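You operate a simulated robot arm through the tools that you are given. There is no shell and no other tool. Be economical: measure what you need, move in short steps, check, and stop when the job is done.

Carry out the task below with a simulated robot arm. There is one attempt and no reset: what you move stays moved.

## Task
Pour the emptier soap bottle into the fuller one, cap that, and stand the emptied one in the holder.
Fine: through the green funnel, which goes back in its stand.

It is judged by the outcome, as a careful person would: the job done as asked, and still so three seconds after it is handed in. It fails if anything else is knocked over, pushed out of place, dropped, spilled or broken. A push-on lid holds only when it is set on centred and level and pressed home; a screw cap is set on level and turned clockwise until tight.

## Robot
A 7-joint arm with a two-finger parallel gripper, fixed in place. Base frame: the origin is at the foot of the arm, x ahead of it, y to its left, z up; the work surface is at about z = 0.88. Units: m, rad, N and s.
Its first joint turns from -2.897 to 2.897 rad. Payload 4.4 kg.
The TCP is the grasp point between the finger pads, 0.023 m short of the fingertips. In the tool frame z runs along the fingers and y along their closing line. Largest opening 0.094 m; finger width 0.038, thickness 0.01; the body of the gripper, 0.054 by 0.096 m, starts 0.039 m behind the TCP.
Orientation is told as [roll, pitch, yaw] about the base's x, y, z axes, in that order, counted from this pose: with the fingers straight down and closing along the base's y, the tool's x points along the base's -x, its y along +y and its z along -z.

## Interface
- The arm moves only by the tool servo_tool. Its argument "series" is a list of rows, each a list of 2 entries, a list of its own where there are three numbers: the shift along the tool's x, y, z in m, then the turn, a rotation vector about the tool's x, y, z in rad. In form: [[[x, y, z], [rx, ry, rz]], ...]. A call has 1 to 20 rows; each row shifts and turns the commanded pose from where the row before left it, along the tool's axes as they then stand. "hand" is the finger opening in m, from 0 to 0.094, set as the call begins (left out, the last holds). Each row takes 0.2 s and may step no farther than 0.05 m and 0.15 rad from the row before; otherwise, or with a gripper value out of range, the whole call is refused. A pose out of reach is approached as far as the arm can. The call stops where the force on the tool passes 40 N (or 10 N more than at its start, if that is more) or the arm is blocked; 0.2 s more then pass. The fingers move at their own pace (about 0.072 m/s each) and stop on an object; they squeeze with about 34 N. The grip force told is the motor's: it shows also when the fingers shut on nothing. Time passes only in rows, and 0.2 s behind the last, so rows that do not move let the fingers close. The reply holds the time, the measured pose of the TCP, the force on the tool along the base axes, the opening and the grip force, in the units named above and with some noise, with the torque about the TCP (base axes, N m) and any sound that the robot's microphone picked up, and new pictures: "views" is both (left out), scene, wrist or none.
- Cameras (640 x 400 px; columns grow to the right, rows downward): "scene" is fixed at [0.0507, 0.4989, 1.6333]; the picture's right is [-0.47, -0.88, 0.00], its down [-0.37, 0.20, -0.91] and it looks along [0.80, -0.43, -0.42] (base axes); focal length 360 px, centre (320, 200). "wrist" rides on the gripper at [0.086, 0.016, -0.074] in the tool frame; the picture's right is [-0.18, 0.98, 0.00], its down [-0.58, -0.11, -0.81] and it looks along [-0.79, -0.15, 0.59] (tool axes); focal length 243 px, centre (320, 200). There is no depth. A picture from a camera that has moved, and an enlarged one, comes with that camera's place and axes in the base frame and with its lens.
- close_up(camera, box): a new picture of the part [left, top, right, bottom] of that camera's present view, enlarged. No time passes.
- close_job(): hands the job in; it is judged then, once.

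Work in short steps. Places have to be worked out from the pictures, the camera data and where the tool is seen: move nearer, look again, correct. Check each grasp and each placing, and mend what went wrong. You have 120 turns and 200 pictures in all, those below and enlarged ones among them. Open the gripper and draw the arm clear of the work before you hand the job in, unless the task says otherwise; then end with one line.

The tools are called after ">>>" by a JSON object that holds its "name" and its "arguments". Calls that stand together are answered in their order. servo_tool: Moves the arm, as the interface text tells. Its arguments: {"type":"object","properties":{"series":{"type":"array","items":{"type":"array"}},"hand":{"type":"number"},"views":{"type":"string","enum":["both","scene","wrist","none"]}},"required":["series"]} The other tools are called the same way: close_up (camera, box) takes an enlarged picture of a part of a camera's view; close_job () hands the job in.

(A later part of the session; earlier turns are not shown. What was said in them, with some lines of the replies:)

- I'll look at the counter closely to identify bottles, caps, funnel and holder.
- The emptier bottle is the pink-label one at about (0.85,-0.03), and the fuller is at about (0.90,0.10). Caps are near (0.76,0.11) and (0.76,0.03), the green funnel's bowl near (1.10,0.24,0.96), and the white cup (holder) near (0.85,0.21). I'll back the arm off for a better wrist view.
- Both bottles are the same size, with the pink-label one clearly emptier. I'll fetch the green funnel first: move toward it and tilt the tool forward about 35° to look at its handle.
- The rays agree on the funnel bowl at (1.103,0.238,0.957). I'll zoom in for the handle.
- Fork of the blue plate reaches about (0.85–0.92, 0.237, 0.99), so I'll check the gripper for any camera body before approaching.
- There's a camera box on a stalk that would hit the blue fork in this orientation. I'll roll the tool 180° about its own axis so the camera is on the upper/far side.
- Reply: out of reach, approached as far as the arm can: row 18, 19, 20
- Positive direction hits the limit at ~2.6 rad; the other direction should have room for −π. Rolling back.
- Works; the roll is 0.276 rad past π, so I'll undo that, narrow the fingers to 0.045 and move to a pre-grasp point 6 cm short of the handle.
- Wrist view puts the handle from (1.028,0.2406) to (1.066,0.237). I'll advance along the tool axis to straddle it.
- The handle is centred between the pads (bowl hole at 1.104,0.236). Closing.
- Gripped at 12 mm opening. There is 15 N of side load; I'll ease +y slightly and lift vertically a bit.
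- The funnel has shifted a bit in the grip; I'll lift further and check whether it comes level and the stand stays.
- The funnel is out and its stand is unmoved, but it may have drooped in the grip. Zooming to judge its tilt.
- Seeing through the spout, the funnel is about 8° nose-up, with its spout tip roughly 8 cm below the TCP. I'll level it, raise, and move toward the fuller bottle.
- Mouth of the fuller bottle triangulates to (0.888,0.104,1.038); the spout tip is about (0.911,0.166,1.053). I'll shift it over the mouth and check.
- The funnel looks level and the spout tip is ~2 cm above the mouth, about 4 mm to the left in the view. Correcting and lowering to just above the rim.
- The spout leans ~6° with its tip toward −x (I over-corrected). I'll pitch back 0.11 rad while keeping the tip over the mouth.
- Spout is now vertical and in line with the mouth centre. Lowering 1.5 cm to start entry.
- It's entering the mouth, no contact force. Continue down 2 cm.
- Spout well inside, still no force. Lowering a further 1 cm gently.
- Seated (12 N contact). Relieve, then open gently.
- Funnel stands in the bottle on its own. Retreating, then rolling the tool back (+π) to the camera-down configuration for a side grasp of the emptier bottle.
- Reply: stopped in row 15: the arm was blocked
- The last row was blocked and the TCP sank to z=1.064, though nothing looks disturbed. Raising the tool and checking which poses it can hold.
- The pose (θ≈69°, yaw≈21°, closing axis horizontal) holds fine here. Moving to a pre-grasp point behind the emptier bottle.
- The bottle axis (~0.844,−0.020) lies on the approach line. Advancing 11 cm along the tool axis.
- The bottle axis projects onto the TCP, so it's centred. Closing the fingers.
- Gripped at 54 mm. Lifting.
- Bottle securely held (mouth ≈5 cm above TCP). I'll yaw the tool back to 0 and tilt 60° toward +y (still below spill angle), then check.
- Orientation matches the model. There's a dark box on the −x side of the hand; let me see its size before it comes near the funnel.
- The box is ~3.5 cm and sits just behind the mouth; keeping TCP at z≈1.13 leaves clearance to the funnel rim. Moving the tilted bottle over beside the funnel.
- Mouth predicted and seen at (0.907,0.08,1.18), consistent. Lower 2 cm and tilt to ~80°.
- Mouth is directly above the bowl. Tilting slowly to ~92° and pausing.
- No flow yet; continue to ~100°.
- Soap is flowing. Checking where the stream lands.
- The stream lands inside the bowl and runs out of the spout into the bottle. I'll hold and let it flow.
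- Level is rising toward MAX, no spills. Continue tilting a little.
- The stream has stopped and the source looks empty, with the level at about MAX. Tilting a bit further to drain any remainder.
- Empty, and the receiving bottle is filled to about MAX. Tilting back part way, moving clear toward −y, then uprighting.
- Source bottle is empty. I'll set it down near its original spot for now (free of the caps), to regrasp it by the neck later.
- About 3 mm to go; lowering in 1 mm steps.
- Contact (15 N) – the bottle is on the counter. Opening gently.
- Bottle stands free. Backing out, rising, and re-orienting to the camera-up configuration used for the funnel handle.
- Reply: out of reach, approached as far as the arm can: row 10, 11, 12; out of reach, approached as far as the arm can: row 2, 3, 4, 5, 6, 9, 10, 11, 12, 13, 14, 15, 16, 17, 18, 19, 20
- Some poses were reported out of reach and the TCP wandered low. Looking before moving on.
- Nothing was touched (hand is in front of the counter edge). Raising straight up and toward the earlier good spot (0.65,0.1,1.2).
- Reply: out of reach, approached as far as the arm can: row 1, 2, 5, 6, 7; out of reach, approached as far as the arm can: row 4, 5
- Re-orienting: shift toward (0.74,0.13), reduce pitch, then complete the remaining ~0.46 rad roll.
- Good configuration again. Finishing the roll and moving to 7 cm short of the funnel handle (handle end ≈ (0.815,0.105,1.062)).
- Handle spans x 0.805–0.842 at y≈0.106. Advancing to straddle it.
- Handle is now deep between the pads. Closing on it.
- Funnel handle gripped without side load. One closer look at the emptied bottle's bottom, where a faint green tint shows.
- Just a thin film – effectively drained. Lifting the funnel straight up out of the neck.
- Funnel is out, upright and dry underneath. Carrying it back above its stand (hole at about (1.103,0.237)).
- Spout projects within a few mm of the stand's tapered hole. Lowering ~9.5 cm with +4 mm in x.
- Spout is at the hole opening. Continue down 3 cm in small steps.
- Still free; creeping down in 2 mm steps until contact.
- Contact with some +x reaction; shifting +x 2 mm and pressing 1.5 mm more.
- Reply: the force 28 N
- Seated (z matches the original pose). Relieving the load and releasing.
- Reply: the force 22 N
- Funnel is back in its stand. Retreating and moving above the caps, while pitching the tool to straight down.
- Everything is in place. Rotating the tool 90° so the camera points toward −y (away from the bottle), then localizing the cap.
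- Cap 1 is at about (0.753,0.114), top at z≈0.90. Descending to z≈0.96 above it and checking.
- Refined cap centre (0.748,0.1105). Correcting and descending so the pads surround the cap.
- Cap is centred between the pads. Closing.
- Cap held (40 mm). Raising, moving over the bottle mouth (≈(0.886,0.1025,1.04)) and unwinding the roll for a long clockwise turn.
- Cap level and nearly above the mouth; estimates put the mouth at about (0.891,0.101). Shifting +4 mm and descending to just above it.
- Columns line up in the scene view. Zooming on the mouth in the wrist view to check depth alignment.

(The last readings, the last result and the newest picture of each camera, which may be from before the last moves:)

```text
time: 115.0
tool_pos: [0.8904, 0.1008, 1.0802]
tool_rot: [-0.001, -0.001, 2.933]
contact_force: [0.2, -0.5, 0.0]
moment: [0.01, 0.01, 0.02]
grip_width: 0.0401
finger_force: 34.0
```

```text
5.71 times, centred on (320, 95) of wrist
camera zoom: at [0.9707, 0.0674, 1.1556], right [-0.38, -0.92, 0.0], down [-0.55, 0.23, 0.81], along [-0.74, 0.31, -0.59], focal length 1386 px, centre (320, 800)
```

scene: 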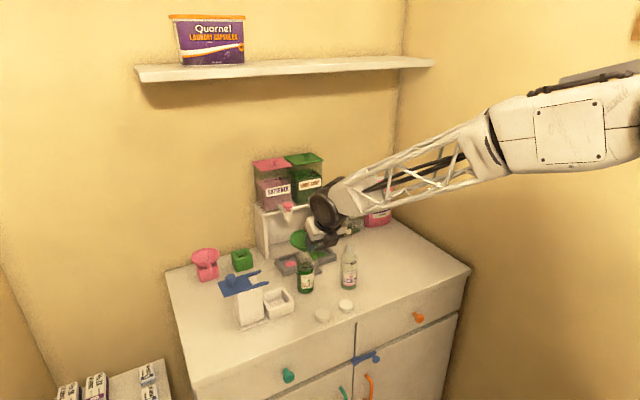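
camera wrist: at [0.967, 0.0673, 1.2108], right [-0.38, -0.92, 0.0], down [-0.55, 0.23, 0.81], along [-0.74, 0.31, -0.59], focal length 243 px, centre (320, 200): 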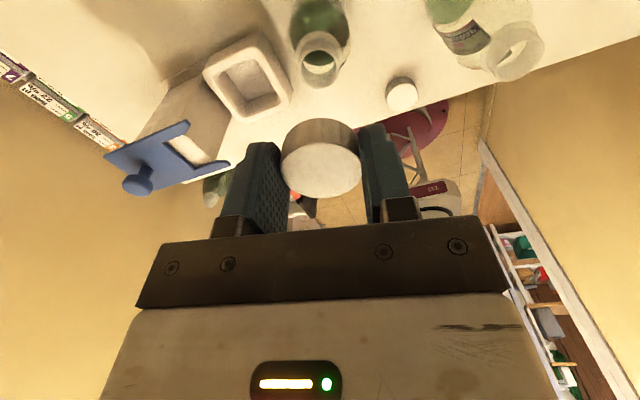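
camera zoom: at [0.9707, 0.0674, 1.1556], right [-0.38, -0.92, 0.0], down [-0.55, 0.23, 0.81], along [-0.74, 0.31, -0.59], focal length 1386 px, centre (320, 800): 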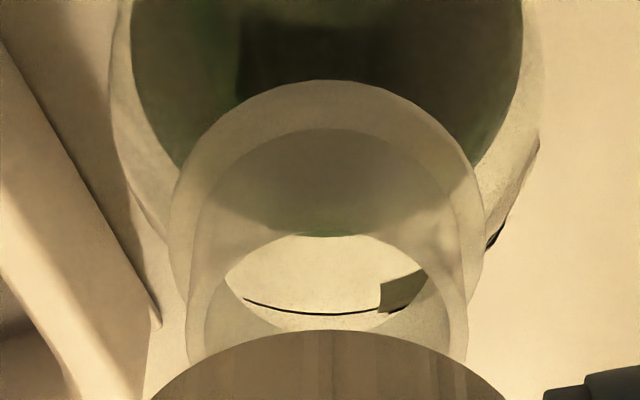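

Collar circle gives the bottle axis at about (0.893,0.099). Shifting +3 mm x, −1 mm y and lowering to the mouth.

>>> {"name": "servo_tool", "arguments": {"series": [[[0.0031, 0.0004, 0.006], [0, 0, 0]], [[0, 0, 0.006], [0, 0, 0]], [[0, 0, 0.004], [0, 0, 0]], [[0, 0, 0], [0, 0, 0]]], "views": "none"}}

>>> {"name": "close_up", "arguments": {"camera": "scene", "box": [290, 220, 330, 260]}}

```text
time: 116.0
tool_pos: [0.8921, 0.1013, 1.0648]
tool_rot: [-0.002, 0.0, 2.933]
contact_force: [-0.4, -0.1, -0.2]
moment: [0.0, 0.01, 0.02]
grip_width: 0.0399
finger_force: 33.9
```

```text
10.00 times, centred on (310, 240) of scene
camera zoom: at [0.0507, 0.4989, 1.6333], right [-0.47, -0.88, 0.0], down [-0.37, 0.2, -0.91], along [0.8, -0.43, -0.42], focal length 3598 px, centre (420, -200)
```

zoom: 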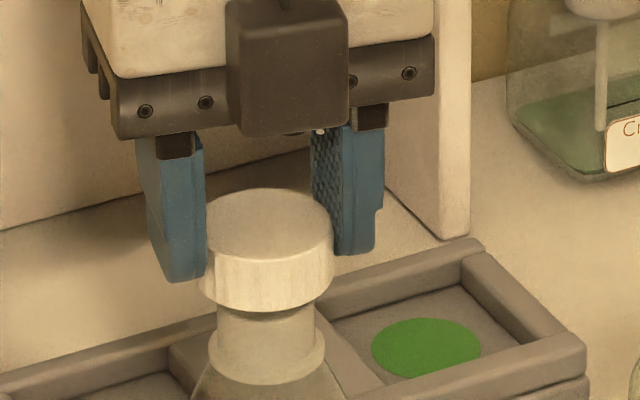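

Well centred. Creeping down.

>>> {"name": "servo_tool", "arguments": {"series": [[[0, 0, 0.002], [0, 0, 0]], [[0, 0, 0.002], [0, 0, 0]], [[0, 0, 0.002], [0, 0, 0]], [[0, 0, 0], [0, 0, 0]]], "views": "none"}}

>>> {"name": "servo_tool", "arguments": {"series": [[[0, 0, 0.002], [0, 0, 0]], [[0, 0, 0.002], [0, 0, 0]], [[0, 0, 0], [0, 0, 0]]], "views": "none"}}

>>> {"name": "close_up", "arguments": {"camera": "scene", "box": [290, 220, 330, 260]}}

```text
time: 117.0
tool_pos: [0.8917, 0.1012, 1.0594]
tool_rot: [-0.002, 0.0, 2.934]
contact_force: [0.4, 0.5, -0.9]
moment: [0.0, 0.0, -0.02]
grip_width: 0.0404
finger_force: 34.3
```

```text
time: 117.8
tool_pos: [0.892, 0.1003, 1.0566]
tool_rot: [-0.002, -0.001, 2.935]
contact_force: [0.7, 0.7, -0.9]
moment: [-0.03, -0.01, -0.01]
grip_width: 0.0401
finger_force: 33.8
```

```text
10.00 times, centred on (310, 240) of scene
camera zoom: at [0.0507, 0.4989, 1.6333], right [-0.47, -0.88, 0.0], down [-0.37, 0.2, -0.91], along [0.8, -0.43, -0.42], focal length 3598 px, centre (420, -200)
```

zoom: 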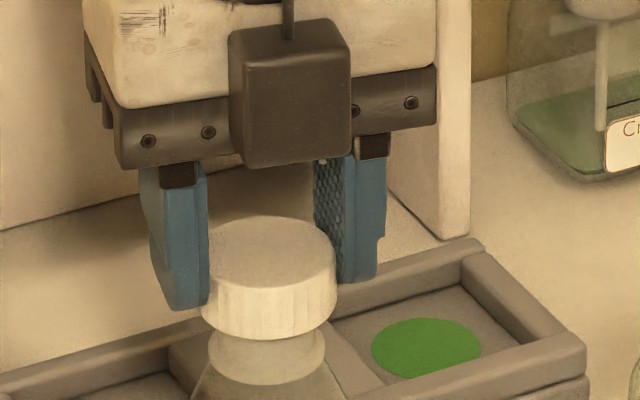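

Cap is going over the neck; no contact yet. Continue in small steps.

>>> {"name": "servo_tool", "arguments": {"series": [[[0, -0.0008, 0.0015], [0, 0, 0]], [[0, 0, 0.002], [0, 0, 0]], [[0, 0, 0], [0, 0, 0]]], "views": "none"}}

>>> {"name": "servo_tool", "arguments": {"series": [[[0, 0, 0.002], [0, 0, 0]], [[0, 0, 0.0015], [0, 0, 0]], [[0, 0, 0], [0, 0, 0]]], "views": "none"}}

```text
time: 118.6
tool_pos: [0.8927, 0.1012, 1.0509]
tool_rot: [-0.003, -0.001, 2.935]
contact_force: [-0.2, 0.4, -0.6]
moment: [-0.03, 0.0, 0.02]
grip_width: 0.0401
finger_force: 34.0
```

```text
time: 119.4
tool_pos: [0.8929, 0.1006, 1.0486]
tool_rot: [-0.001, -0.001, 2.934]
contact_force: [-0.2, 0.5, 0.1]
moment: [0.02, 0.02, 0.0]
grip_width: 0.0398
finger_force: 33.7
```

>>> {"name": "servo_tool", "arguments": {"series": [[[0, 0, 0.0015], [0, 0, 0]], [[0, 0, 0.0015], [0, 0, 0]], [[0, 0, 0], [0, 0, 0]]], "views": "none"}}

>>> {"name": "servo_tool", "arguments": {"series": [[[0, 0, 0.0015], [0, 0, 0]], [[0, 0, 0.0015], [0, 0, 0]], [[0, 0, 0], [0, 0, 0]]], "views": "none"}}

>>> {"name": "close_up", "arguments": {"camera": "scene", "box": [290, 220, 330, 260]}}

```text
time: 120.2
tool_pos: [0.8937, 0.101, 1.046]
tool_rot: [-0.001, -0.001, 2.934]
contact_force: [-0.4, 0.3, -0.2]
moment: [-0.02, 0.01, 0.0]
grip_width: 0.0403
finger_force: 34.1
```

```text
time: 121.0
tool_pos: [0.8934, 0.1014, 1.0455]
tool_rot: [-0.001, 0.003, 2.934]
contact_force: [0.3, 0.0, 28.4]
moment: [0.02, 0.14, 0.0]
grip_width: 0.0401
finger_force: 33.9
heard: snap
```

```text
10.00 times, centred on (310, 240) of scene
camera zoom: at [0.0507, 0.4989, 1.6333], right [-0.47, -0.88, 0.0], down [-0.37, 0.2, -0.91], along [0.8, -0.43, -0.42], focal length 3598 px, centre (420, -200)
```

zoom: 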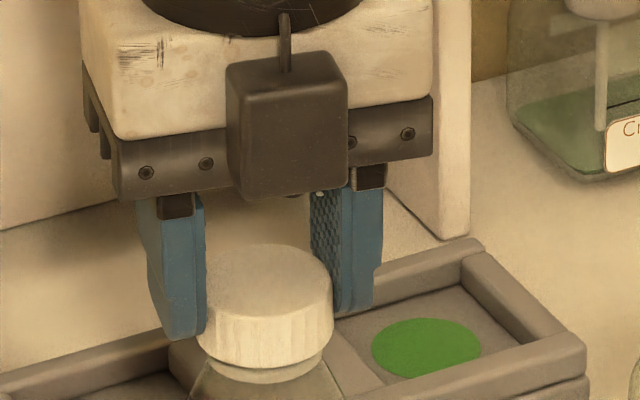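

A snap: the push-on cap is home and level. Relieving, opening and lifting off.

>>> {"name": "servo_tool", "arguments": {"series": [[[0, 0, -0.001], [0, 0, 0]], [[0, 0, 0], [0, 0, 0]]], "views": "none"}}

>>> {"name": "servo_tool", "arguments": {"series": [[[0, 0, 0], [0, 0, 0]], [[0, 0, 0], [0, 0, 0]], [[0, 0, 0], [0, 0, 0]], [[0, 0, -0.02], [0, 0, 0]], [[0, 0, -0.04], [0, 0, 0]], [[0, 0, -0.045], [0, 0, 0]], [[0, 0, -0.045], [0, 0, 0]]], "hand": 0.075, "views": "wrist"}}

>>> {"name": "close_up", "arguments": {"camera": "scene", "box": [280, 225, 370, 310]}}

```text
time: 121.6
tool_pos: [0.8936, 0.1016, 1.044]
tool_rot: [0.0, 0.003, 2.933]
contact_force: [3.0, -0.3, 32.9]
moment: [0.01, -0.13, -0.01]
grip_width: 0.0403
finger_force: 33.9
```

```text
time: 123.2
tool_pos: [0.8933, 0.1013, 1.1923]
tool_rot: [-0.001, -0.002, 2.933]
contact_force: [-0.3, -0.9, -1.1]
moment: [-0.01, 0.05, -0.02]
grip_width: 0.075
finger_force: 0.2
camera wrist: at [0.974, 0.0674, 1.2667], right [-0.38, -0.92, 0.0], down [-0.55, 0.23, 0.81], along [-0.75, 0.31, -0.59], focal length 243 px, centre (320, 200)
```

wrist: 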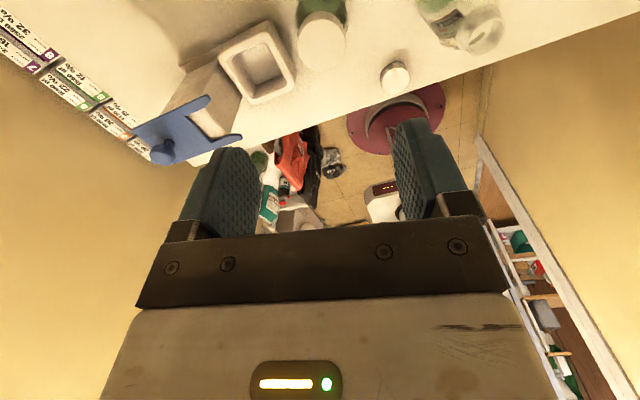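

```text
4.71 times, centred on (325, 268) of scene
camera zoom: at [0.0507, 0.4989, 1.6333], right [-0.47, -0.88, 0.0], down [-0.37, 0.2, -0.91], along [0.8, -0.43, -0.42], focal length 1693 px, centre (296, -118)
```

zoom: 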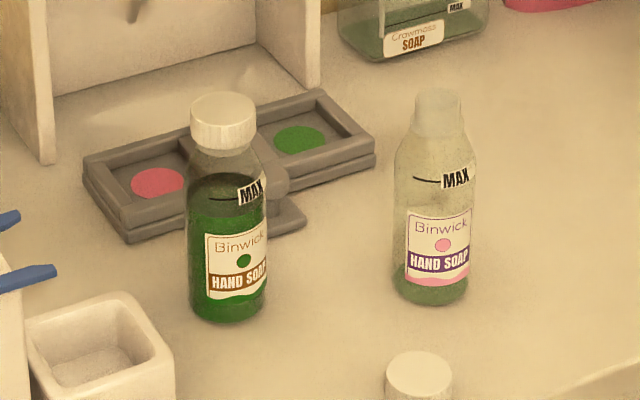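

Cap is on straight and level. Now for the emptied bottle: rotating so fingers close along x, and moving above its neck (≈(0.843,−0.034)).

>>> {"name": "servo_tool", "arguments": {"series": [[[0, 0, 0], [0, 0, 0.1362]], [[0, 0, 0], [0, 0, 0.1362]], [[0, 0, 0], [0, 0, 0.1362]], [[0, 0, 0], [0, 0, 0.1362]], [[0, 0, 0], [0, 0, 0.1362]], [[0, 0, 0], [0, 0, 0.1362]], [[0, 0, 0], [0, 0, 0.1362]], [[0, 0, 0], [0, 0, 0.1362]], [[0, 0, 0], [0, 0, 0.1362]], [[0, 0, 0], [0, 0, 0.1362]], [[0.0338, 0.0126, 0], [0, 0, 0]], [[0.0338, 0.0126, 0], [0, 0, 0]], [[0.0338, 0.0126, 0], [0, 0, 0]], [[0.0338, 0.0126, 0], [0, 0, 0]], [[0, 0, 0.035], [0, 0, 0]], [[0, 0, 0.035], [0, 0, 0]]], "hand": 0.06, "views": "wrist"}}

>>> {"name": "close_up", "arguments": {"camera": "scene", "box": [300, 205, 400, 305]}}

```text
time: 126.6
tool_pos: [0.8431, -0.0329, 1.123]
tool_rot: [-0.003, -0.002, 1.57]
contact_force: [0.6, 0.3, 0.2]
moment: [-0.01, 0.0, 0.0]
grip_width: 0.0601
finger_force: 0.0
camera wrist: at [0.8263, -0.1213, 1.198], right [-0.98, 0.18, 0.0], down [0.11, 0.58, 0.81], along [0.15, 0.79, -0.59], focal length 243 px, centre (320, 200)
```

wrist: 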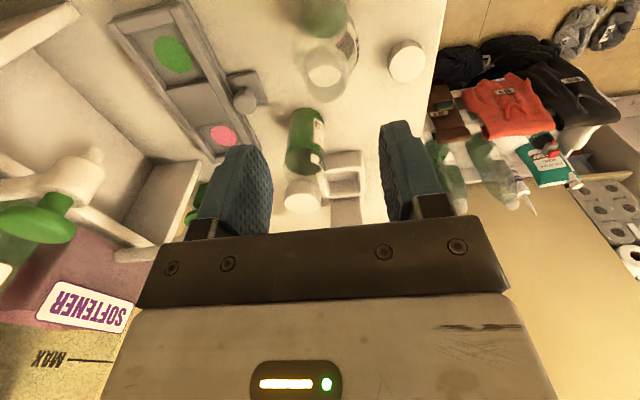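

```text
4.00 times, centred on (350, 255) of scene
camera zoom: at [0.0507, 0.4989, 1.6333], right [-0.47, -0.88, 0.0], down [-0.37, 0.2, -0.91], along [0.8, -0.43, -0.42], focal length 1439 px, centre (200, -20)
```

zoom: 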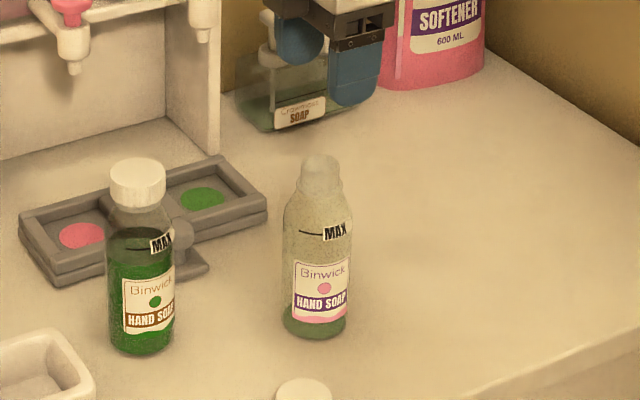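

Neck at about (0.839,−0.037). Descending to grip the neck.

>>> {"name": "servo_tool", "arguments": {"series": [[[0.004, 0.004, 0.03], [0, 0, 0]], [[0, 0, 0.03], [0, 0, 0]], [[0, 0, 0.023], [0, 0, 0]], [[0, 0, 0], [0, 0, 0]]], "views": "wrist"}}

>>> {"name": "close_up", "arguments": {"camera": "scene", "box": [320, 220, 380, 300]}}

```text
time: 127.6
tool_pos: [0.8387, -0.0374, 1.0402]
tool_rot: [0.001, -0.003, 1.572]
contact_force: [0.1, 0.1, 0.7]
moment: [-0.05, -0.01, -0.01]
grip_width: 0.06
finger_force: 0.1
camera wrist: at [0.8218, -0.1248, 1.1136], right [-0.98, 0.18, 0.0], down [0.11, 0.58, 0.81], along [0.15, 0.79, -0.59], focal length 243 px, centre (320, 200)
```

wrist: 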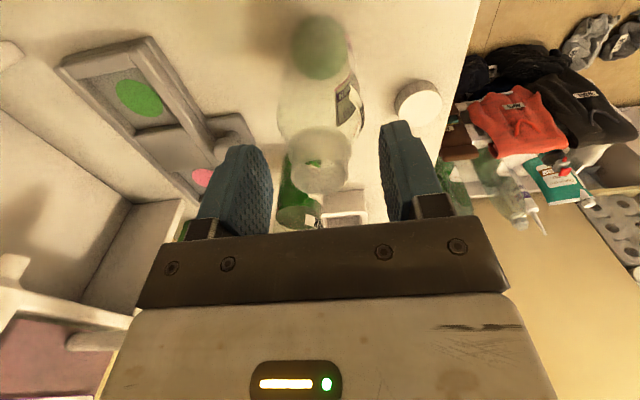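

```text
5.00 times, centred on (350, 260) of scene
camera zoom: at [0.0507, 0.4989, 1.6333], right [-0.47, -0.88, 0.0], down [-0.37, 0.2, -0.91], along [0.8, -0.43, -0.42], focal length 1799 px, centre (170, -100)
```

zoom: 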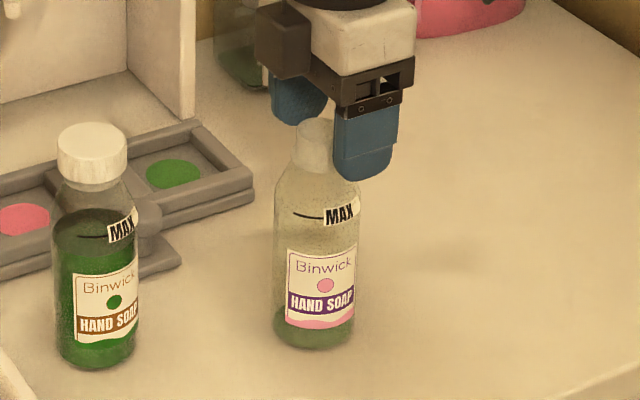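

The two views disagree on the neck position; zooming in on both before closing.

>>> {"name": "close_up", "arguments": {"camera": "wrist", "box": [240, 0, 420, 220]}}

>>> {"name": "close_up", "arguments": {"camera": "scene", "box": [335, 235, 365, 270]}}

```text
1.82 times, centred on (330, 110) of wrist
camera zoom: at [0.8218, -0.1248, 1.1136], right [-0.98, 0.18, 0.0], down [0.11, 0.58, 0.81], along [0.15, 0.79, -0.59], focal length 441 px, centre (302, 364)
```

zoom: 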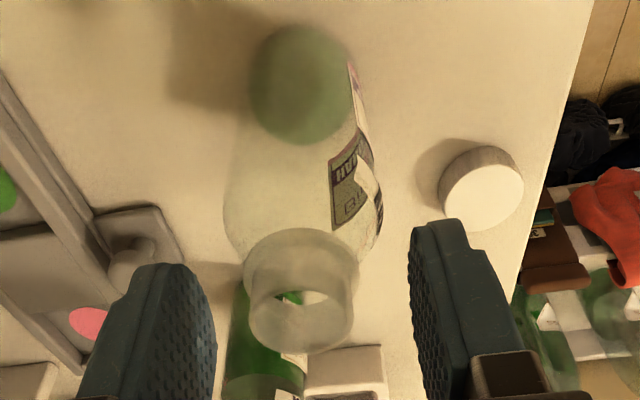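

```text
11.43 times, centred on (350, 252) of scene
camera zoom: at [0.0507, 0.4989, 1.6333], right [-0.47, -0.88, 0.0], down [-0.37, 0.2, -0.91], along [0.8, -0.43, -0.42], focal length 4112 px, centre (-23, -400)
```

zoom: 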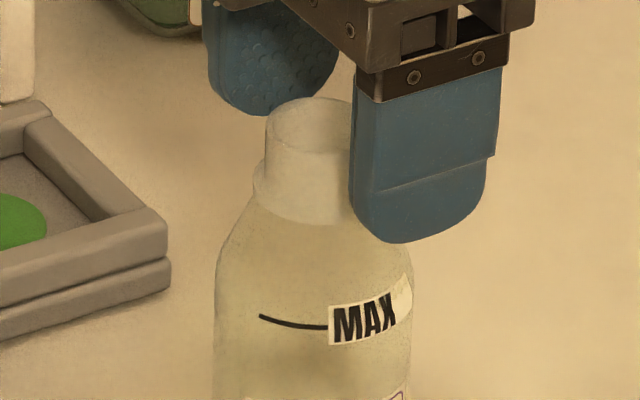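

The pads are 38 mm wide in y, so either estimate is covered. I'll split the difference (+4 mm y) and close.

>>> {"name": "servo_tool", "arguments": {"series": [[[-0.004, 0, 0], [0, 0, 0]], [[0, 0, 0], [0, 0, 0]]], "views": "none"}}

>>> {"name": "servo_tool", "arguments": {"series": [[[0, 0, 0], [0, 0, 0]], [[0, 0, 0], [0, 0, 0]], [[0, 0, 0], [0, 0, 0]]], "hand": 0.0, "views": "none"}}

>>> {"name": "close_up", "arguments": {"camera": "scene", "box": [325, 220, 375, 300]}}

```text
time: 128.2
tool_pos: [0.8398, -0.0329, 1.0398]
tool_rot: [0.001, -0.002, 1.572]
contact_force: [0.8, -0.2, 0.8]
moment: [0.02, -0.03, 0.03]
grip_width: 0.06
finger_force: 0.1
```

```text
time: 129.0
tool_pos: [0.8396, -0.0337, 1.0407]
tool_rot: [0.001, -0.002, 1.572]
contact_force: [-0.3, -0.5, -0.5]
moment: [0.03, 0.01, -0.03]
grip_width: 0.0277
finger_force: 34.2
```

```text
5.00 times, centred on (350, 260) of scene
camera zoom: at [0.0507, 0.4989, 1.6333], right [-0.47, -0.88, 0.0], down [-0.37, 0.2, -0.91], along [0.8, -0.43, -0.42], focal length 1799 px, centre (170, -100)
```

zoom: 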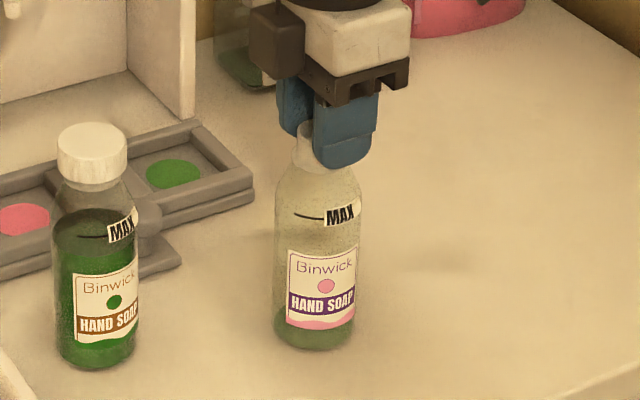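

The neck is ~1 cm off toward the pad edge (scene view was right). Opening, shifting +1 cm in y and re-gripping.

>>> {"name": "servo_tool", "arguments": {"series": [[[0, 0, 0], [0, 0, 0]], [[0, 0, 0], [0, 0, 0]], [[-0.005, 0, 0], [0, 0, 0]], [[-0.005, 0, 0], [0, 0, 0]], [[0, 0, 0], [0, 0, 0]]], "hand": 0.05, "views": "none"}}

>>> {"name": "servo_tool", "arguments": {"series": [[[0, 0, 0], [0, 0, 0]], [[0, 0, 0], [0, 0, 0]], [[0, 0, 0], [0, 0, 0]]], "hand": 0.0, "views": "none"}}

>>> {"name": "close_up", "arguments": {"camera": "scene", "box": [325, 220, 375, 300]}}

```text
time: 130.2
tool_pos: [0.8373, -0.0242, 1.0411]
tool_rot: [0.0, -0.003, 1.572]
contact_force: [0.5, -0.8, 0.1]
moment: [-0.02, -0.02, 0.02]
grip_width: 0.0499
finger_force: 0.1
```

```text
time: 131.0
tool_pos: [0.8373, -0.0235, 1.0405]
tool_rot: [0.0, -0.001, 1.572]
contact_force: [-0.2, 0.4, -0.3]
moment: [0.02, 0.0, -0.03]
grip_width: 0.0275
finger_force: 33.5
```

```text
5.00 times, centred on (350, 260) of scene
camera zoom: at [0.0507, 0.4989, 1.6333], right [-0.47, -0.88, 0.0], down [-0.37, 0.2, -0.91], along [0.8, -0.43, -0.42], focal length 1799 px, centre (170, -100)
```

zoom: 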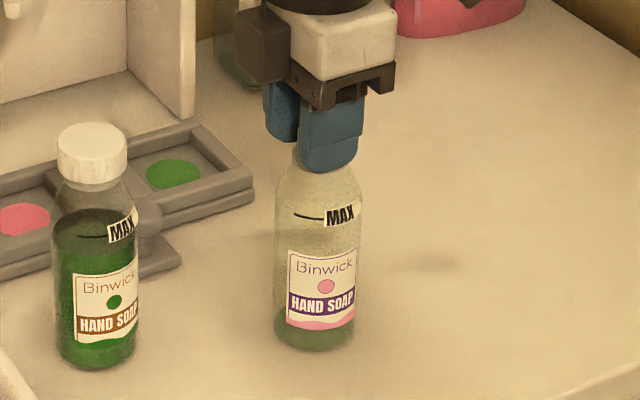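

Centred now. Lifting straight up 19 cm to clear the capped bottle.

>>> {"name": "servo_tool", "arguments": {"series": [[[0, 0, -0.015], [0, 0, 0]], [[0, 0, -0.035], [0, 0, 0]], [[0, 0, -0.045], [0, 0, 0]], [[0, 0, -0.045], [0, 0, 0]], [[0, 0, -0.05], [0, 0, 0]], [[0, 0, 0], [0, 0, 0]]], "views": "scene"}}

```text
time: 132.4
tool_pos: [0.8386, -0.0243, 1.2294]
tool_rot: [0.001, -0.001, 1.573]
contact_force: [0.3, -0.2, 0.2]
moment: [0.0, 0.03, 0.02]
grip_width: 0.0274
finger_force: 34.4
```

scene: 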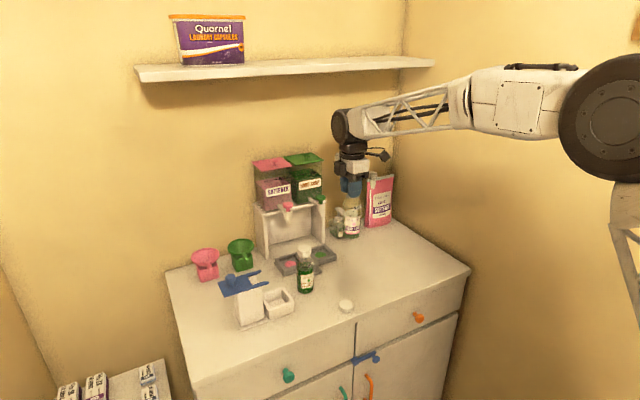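

Held and upright. A fresh close-up of the holder to measure its centre.

>>> {"name": "close_up", "arguments": {"camera": "scene", "box": [240, 265, 310, 335]}}

```text
5.71 times, centred on (275, 300) of scene
camera zoom: at [0.0507, 0.4989, 1.6333], right [-0.47, -0.88, 0.0], down [-0.37, 0.2, -0.91], along [0.8, -0.43, -0.42], focal length 2056 px, centre (577, -371)
```

zoom: 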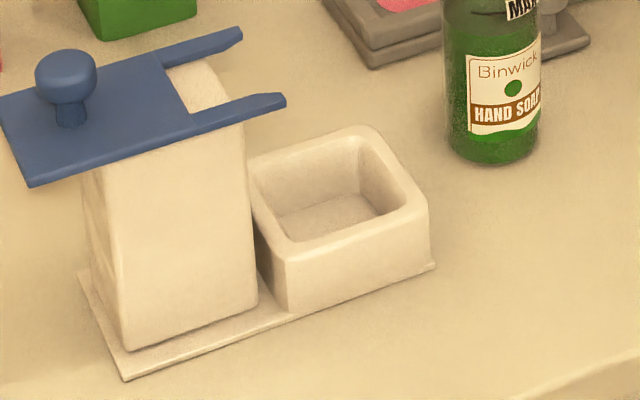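

The cup opening measures about 57×62 mm centred near (0.857,0.2105), a snug fit for the 54 mm bottle; fork tips end near y≈0.236. Moving over it at safe height and descending partway.

>>> {"name": "servo_tool", "arguments": {"series": [[[-0.0387, -0.0031, 0], [0, 0, 0]], [[-0.0387, -0.0031, 0], [0, 0, 0]], [[-0.0387, -0.0031, 0], [0, 0, 0]], [[-0.0387, -0.0031, 0], [0, 0, 0]], [[-0.0387, -0.0031, 0], [0, 0, 0]], [[-0.0387, -0.0031, 0], [0, 0, 0]], [[0, 0, 0.03], [0, 0, 0]], [[0, 0, 0.03], [0, 0, 0]], [[0, 0, 0.03], [0, 0, 0]], [[0, 0, 0], [0, 0, 0]]], "views": "wrist"}}

>>> {"name": "close_up", "arguments": {"camera": "scene", "box": [235, 235, 315, 335]}}

```text
time: 134.6
tool_pos: [0.8568, 0.208, 1.1399]
tool_rot: [-0.002, -0.002, 1.572]
contact_force: [-0.5, -0.9, -0.9]
moment: [0.01, -0.02, 0.0]
grip_width: 0.0273
finger_force: 34.2
camera wrist: at [0.8404, 0.1212, 1.2139], right [-0.98, 0.18, 0.0], down [0.11, 0.58, 0.81], along [0.15, 0.79, -0.59], focal length 243 px, centre (320, 200)
```

wrist: 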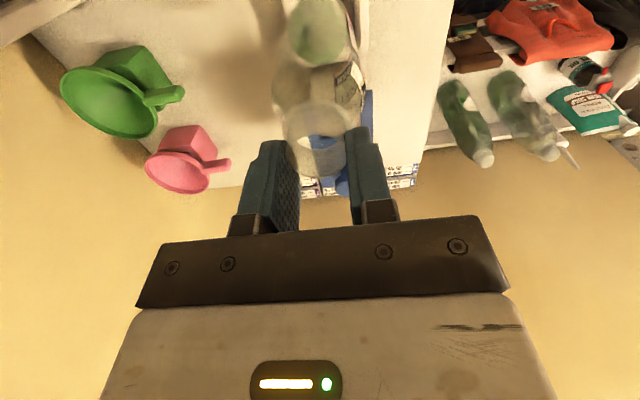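

```text
4.00 times, centred on (275, 285) of scene
camera zoom: at [0.0507, 0.4989, 1.6333], right [-0.47, -0.88, 0.0], down [-0.37, 0.2, -0.91], along [0.8, -0.43, -0.42], focal length 1439 px, centre (500, -140)
```

zoom: 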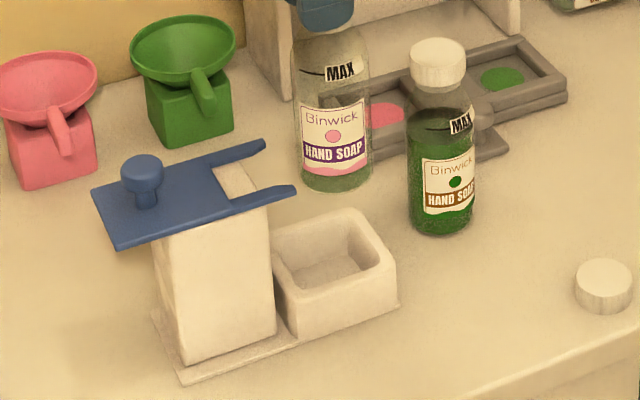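

Bottle hangs vertical; its axis is ~4 mm −y of the TCP. Shifting by (−2,+8.5) mm and descending to just above the rim.

>>> {"name": "servo_tool", "arguments": {"series": [[[-0.0084, 0.0018, 0.01], [0, 0, 0]], [[0, 0, 0.02], [0, 0, 0]], [[0, 0, 0.017], [0, 0, 0]], [[0, 0, 0], [0, 0, 0]]], "views": "none"}}

>>> {"name": "close_up", "arguments": {"camera": "scene", "box": [245, 255, 305, 325]}}

>>> {"name": "close_up", "arguments": {"camera": "wrist", "box": [240, 0, 400, 200]}}

```text
time: 135.6
tool_pos: [0.8546, 0.2172, 1.0942]
tool_rot: [0.001, -0.001, 1.574]
contact_force: [0.2, 0.7, 0.0]
moment: [0.02, -0.02, 0.0]
grip_width: 0.0273
finger_force: 33.9
```

```text
5.71 times, centred on (275, 290) of scene
camera zoom: at [0.0507, 0.4989, 1.6333], right [-0.47, -0.88, 0.0], down [-0.37, 0.2, -0.91], along [0.8, -0.43, -0.42], focal length 2056 px, centre (577, -314)
```

zoom: 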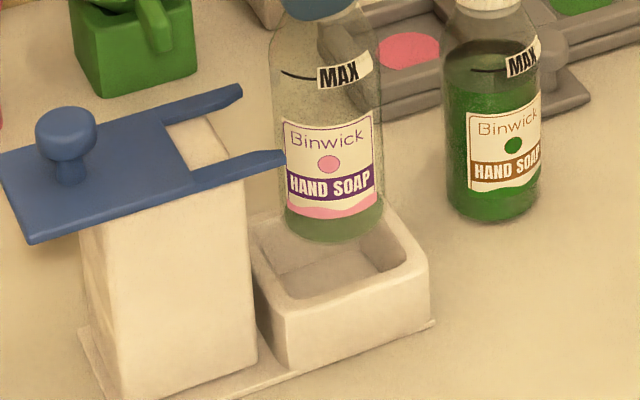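

```text
2.00 times, centred on (320, 100) of wrist
camera zoom: at [0.8383, 0.1294, 1.1678], right [-0.98, 0.18, 0.0], down [0.11, 0.58, 0.81], along [0.15, 0.79, -0.59], focal length 485 px, centre (320, 400)
```

zoom: 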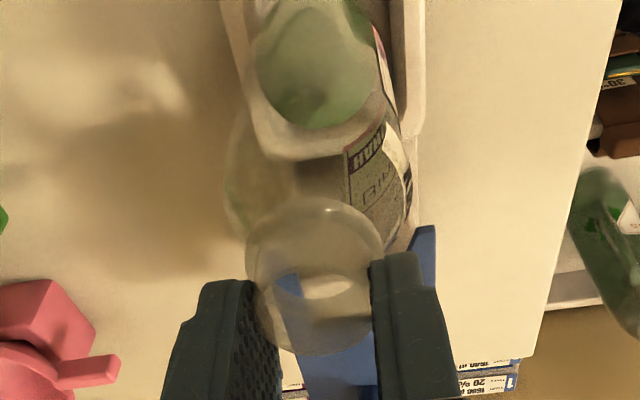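

Bottle is almost over the opening; the wrist view suggests ~3 mm −x, the scene ~3–4 mm +y. Applying and lowering to the rim level.

>>> {"name": "servo_tool", "arguments": {"series": [[[-0.004, 0.003, 0], [0, 0, 0]], [[0, 0, 0.006], [0, 0, 0]], [[0, 0, 0], [0, 0, 0]]], "views": "none"}}

>>> {"name": "close_up", "arguments": {"camera": "scene", "box": [255, 270, 300, 315]}}

>>> {"name": "close_up", "arguments": {"camera": "wrist", "box": [260, 0, 380, 100]}}

```text
time: 136.4
tool_pos: [0.8515, 0.2211, 1.0874]
tool_rot: [-0.001, -0.001, 1.573]
contact_force: [0.2, -0.2, 0.4]
moment: [-0.01, 0.0, 0.02]
grip_width: 0.027
finger_force: 34.1
```

```text
8.89 times, centred on (278, 292) of scene
camera zoom: at [0.0507, 0.4989, 1.6333], right [-0.47, -0.88, 0.0], down [-0.37, 0.2, -0.91], along [0.8, -0.43, -0.42], focal length 3199 px, centre (698, -622)
```

zoom: 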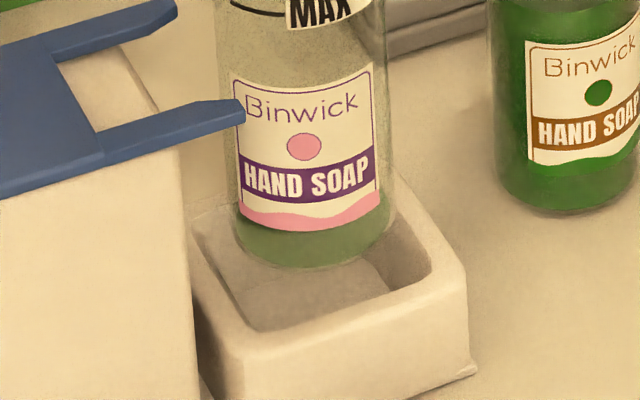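

```text
4.00 times, centred on (320, 50) of wrist
camera zoom: at [0.8354, 0.1332, 1.1617], right [-0.98, 0.18, 0.0], down [0.11, 0.58, 0.81], along [0.15, 0.79, -0.59], focal length 970 px, centre (320, 800)
```

zoom: 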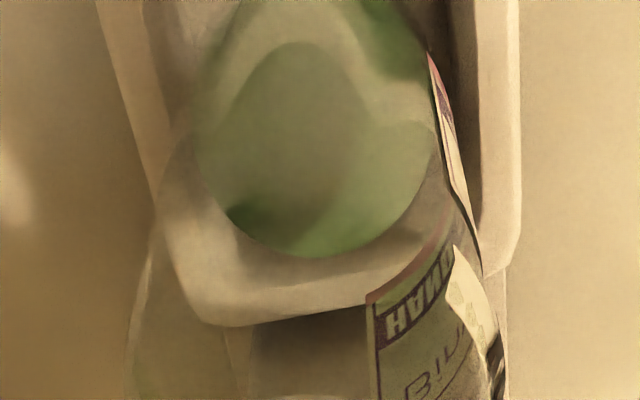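

Both views now show it centred over the opening. Lowering gently.

>>> {"name": "servo_tool", "arguments": {"series": [[[0, 0, 0.003], [0, 0, 0]], [[0, 0, 0.003], [0, 0, 0]], [[0, 0, 0.003], [0, 0, 0]], [[0, 0, 0], [0, 0, 0]]], "views": "none"}}

>>> {"name": "close_up", "arguments": {"camera": "scene", "box": [255, 270, 300, 315]}}

```text
time: 137.4
tool_pos: [0.853, 0.2201, 1.0783]
tool_rot: [-0.001, 0.0, 1.572]
contact_force: [-0.5, 0.4, 0.4]
moment: [0.01, -0.01, 0.01]
grip_width: 0.0271
finger_force: 34.1
```

```text
8.89 times, centred on (278, 292) of scene
camera zoom: at [0.0507, 0.4989, 1.6333], right [-0.47, -0.88, 0.0], down [-0.37, 0.2, -0.91], along [0.8, -0.43, -0.42], focal length 3199 px, centre (698, -622)
```

zoom: 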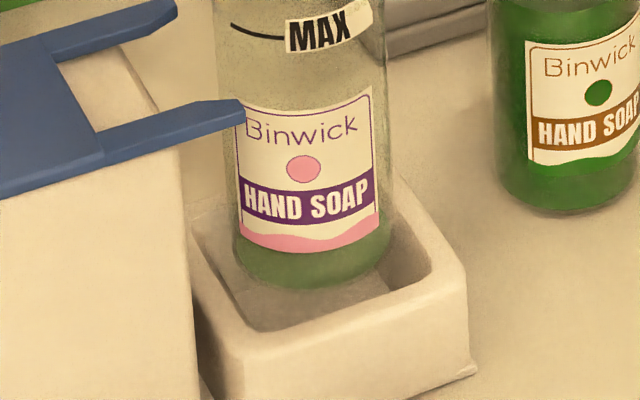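

Entering the holder with no contact. Continue.

>>> {"name": "servo_tool", "arguments": {"series": [[[0, 0, 0.003], [0, 0, 0]], [[0, 0, 0.003], [0, 0, 0]], [[0, 0, 0.003], [0, 0, 0]], [[0, 0, 0], [0, 0, 0]]], "views": "none"}}

>>> {"name": "servo_tool", "arguments": {"series": [[[0, 0, 0.003], [0, 0, 0]], [[0, 0, 0.002], [0, 0, 0]], [[0, 0, 0.002], [0, 0, 0]], [[0, 0, 0], [0, 0, 0]]], "views": "none"}}

>>> {"name": "close_up", "arguments": {"camera": "scene", "box": [245, 255, 305, 325]}}

```text
time: 138.4
tool_pos: [0.8531, 0.2198, 1.0702]
tool_rot: [0.001, -0.002, 1.573]
contact_force: [0.4, -0.1, -0.5]
moment: [0.02, 0.06, -0.04]
grip_width: 0.0269
finger_force: 33.8
```

```text
time: 139.4
tool_pos: [0.8506, 0.2211, 1.0625]
tool_rot: [-0.002, -0.001, 1.574]
contact_force: [0.2, 0.1, -1.2]
moment: [0.02, 0.07, 0.0]
grip_width: 0.0271
finger_force: 33.8
```

```text
5.71 times, centred on (275, 290) of scene
camera zoom: at [0.0507, 0.4989, 1.6333], right [-0.47, -0.88, 0.0], down [-0.37, 0.2, -0.91], along [0.8, -0.43, -0.42], focal length 2056 px, centre (577, -314)
```

zoom: 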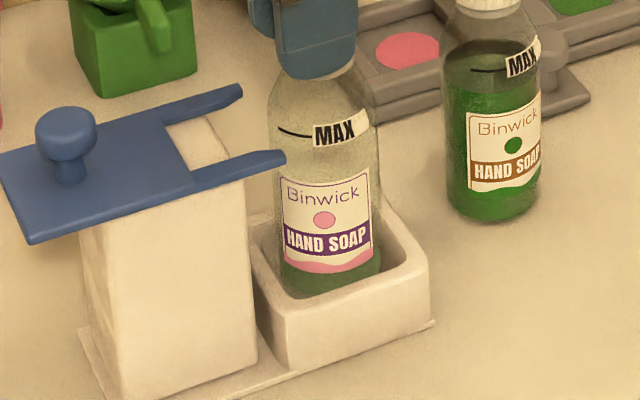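

Well inside. Creeping to the floor of the holder.

>>> {"name": "servo_tool", "arguments": {"series": [[[0, 0, 0.002], [0, 0, 0]], [[0, 0, 0.002], [0, 0, 0]], [[0, 0, 0.002], [0, 0, 0]], [[0, 0, 0], [0, 0, 0]]], "views": "none"}}

>>> {"name": "servo_tool", "arguments": {"series": [[[0, 0, 0.002], [0, 0, 0]], [[0, 0, 0.002], [0, 0, 0]], [[0, 0, 0], [0, 0, 0]]], "views": "none"}}

```text
time: 140.4
tool_pos: [0.8513, 0.2218, 1.0566]
tool_rot: [0.001, -0.003, 1.572]
contact_force: [-1.0, 1.6, -0.7]
moment: [0.15, 0.11, -0.01]
grip_width: 0.027
finger_force: 34.2
```

```text
time: 141.2
tool_pos: [0.852, 0.2209, 1.052]
tool_rot: [-0.001, -0.003, 1.573]
contact_force: [-1.2, -0.4, -0.9]
moment: [-0.04, 0.08, 0.02]
grip_width: 0.0269
finger_force: 34.1
```

>>> {"name": "servo_tool", "arguments": {"series": [[[0, 0, 0.0015], [0, 0, 0]], [[0, 0, 0.0015], [0, 0, 0]], [[0, 0, 0], [0, 0, 0]]], "views": "none"}}

>>> {"name": "servo_tool", "arguments": {"series": [[[0, 0, 0.0015], [0, 0, 0]], [[0, 0, 0.0015], [0, 0, 0]], [[0, 0, 0], [0, 0, 0]]], "views": "none"}}

```text
time: 142.0
tool_pos: [0.8517, 0.2209, 1.0494]
tool_rot: [0.001, -0.001, 1.572]
contact_force: [-1.0, 0.1, -0.8]
moment: [0.08, 0.12, -0.02]
grip_width: 0.0269
finger_force: 33.9
```

```text
time: 142.8
tool_pos: [0.8511, 0.2218, 1.0463]
tool_rot: [0.001, -0.002, 1.573]
contact_force: [-1.0, 0.5, 1.2]
moment: [0.04, 0.13, 0.0]
grip_width: 0.0265
finger_force: 34.3
```

>>> {"name": "servo_tool", "arguments": {"series": [[[0, 0, 0.0012], [0, 0, 0]], [[0, 0, 0], [0, 0, 0]]], "views": "none"}}

>>> {"name": "close_up", "arguments": {"camera": "scene", "box": [245, 245, 305, 325]}}

```text
time: 143.4
tool_pos: [0.8516, 0.2214, 1.0462]
tool_rot: [0.001, -0.001, 1.571]
contact_force: [-0.5, -0.6, -0.3]
moment: [0.04, 0.09, -0.02]
grip_width: 0.0269
finger_force: 34.1
```

```text
5.00 times, centred on (275, 285) of scene
camera zoom: at [0.0507, 0.4989, 1.6333], right [-0.47, -0.88, 0.0], down [-0.37, 0.2, -0.91], along [0.8, -0.43, -0.42], focal length 1799 px, centre (545, -225)
```

zoom: 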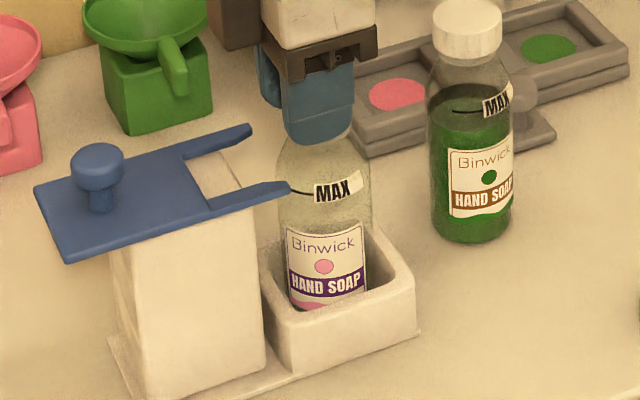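

>>> {"name": "servo_tool", "arguments": {"series": [[[0, 0, 0.0012], [0, 0, 0]], [[0, 0, 0.0012], [0, 0, 0]], [[0, 0, 0], [0, 0, 0]]], "views": "none"}}

```text
time: 144.2
tool_pos: [0.852, 0.2205, 1.0451]
tool_rot: [-0.002, -0.001, 1.571]
contact_force: [-2.6, -0.8, 18.4]
moment: [-0.2, 0.17, 0.0]
grip_width: 0.0268
finger_force: 34.0
```

The bottle rests on the holder floor (18 N). Relieving, opening moderately, then lifting clear.

>>> {"name": "servo_tool", "arguments": {"series": [[[0, 0, -0.0012], [0, 0, 0]], [[0, 0, 0], [0, 0, 0]]], "views": "none"}}

>>> {"name": "servo_tool", "arguments": {"series": [[[0, 0, 0], [0, 0, 0]], [[0, 0, 0], [0, 0, 0]], [[0, 0, 0], [0, 0, 0]], [[0, 0, -0.02], [0, 0, 0]], [[0, 0, -0.04], [0, 0, 0]], [[0, 0, -0.045], [0, 0, 0]], [[0, 0, -0.045], [0, 0, 0]], [[0.02, 0.04, 0], [0, 0, 0]], [[0.02, 0.04, 0], [0, 0, 0]], [[0.02, 0.04, 0], [0, 0, 0]], [[0.02, 0.04, 0], [0, 0, 0]]], "hand": 0.055, "views": "scene"}}

>>> {"name": "close_up", "arguments": {"camera": "scene", "box": [170, 215, 370, 340]}}

```text
time: 144.8
tool_pos: [0.8519, 0.2206, 1.045]
tool_rot: [0.001, -0.002, 1.574]
contact_force: [-1.0, -1.1, 16.1]
moment: [-0.17, 0.05, 0.03]
grip_width: 0.0268
finger_force: 34.1
```

```text
time: 147.2
tool_pos: [0.6914, 0.1399, 1.1953]
tool_rot: [0.0, 0.0, 1.573]
contact_force: [-0.4, 0.2, 0.0]
moment: [0.0, 0.01, 0.01]
grip_width: 0.055
finger_force: 0.0
```

scene: 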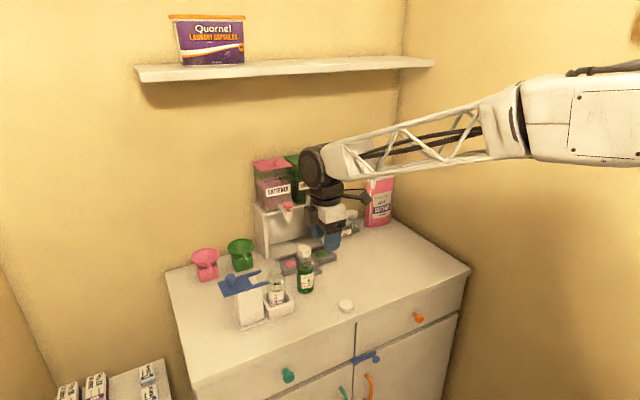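

```text
3.20 times, centred on (270, 278) of scene
camera zoom: at [0.0507, 0.4989, 1.6333], right [-0.47, -0.88, 0.0], down [-0.37, 0.2, -0.91], along [0.8, -0.43, -0.42], focal length 1152 px, centre (480, -48)
```

zoom: 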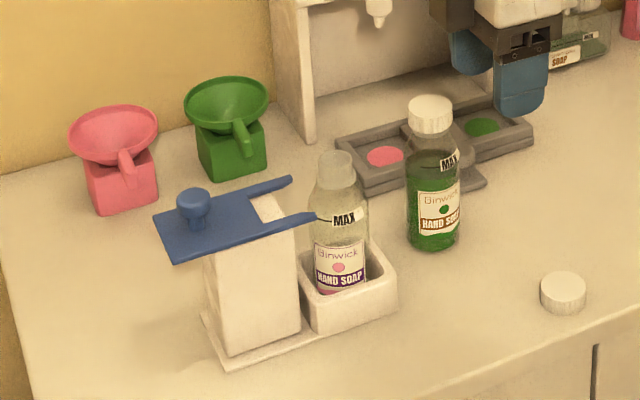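

The emptied bottle stands in the holder, the fuller one is capped, and the funnel is in its stand. Nothing else has moved and the arm is clear. Handing in.

>>> {"name": "close_job", "arguments": {}}

```text
The job is handed in.
```

I poured the emptier soap bottle into the fuller one through the green funnel, capped the fuller one (the cap snapped on) and stood the emptied bottle in the white holder. The funnel is back in its stand; a thin film of soap stayed in the bottom of the emptied bottle.
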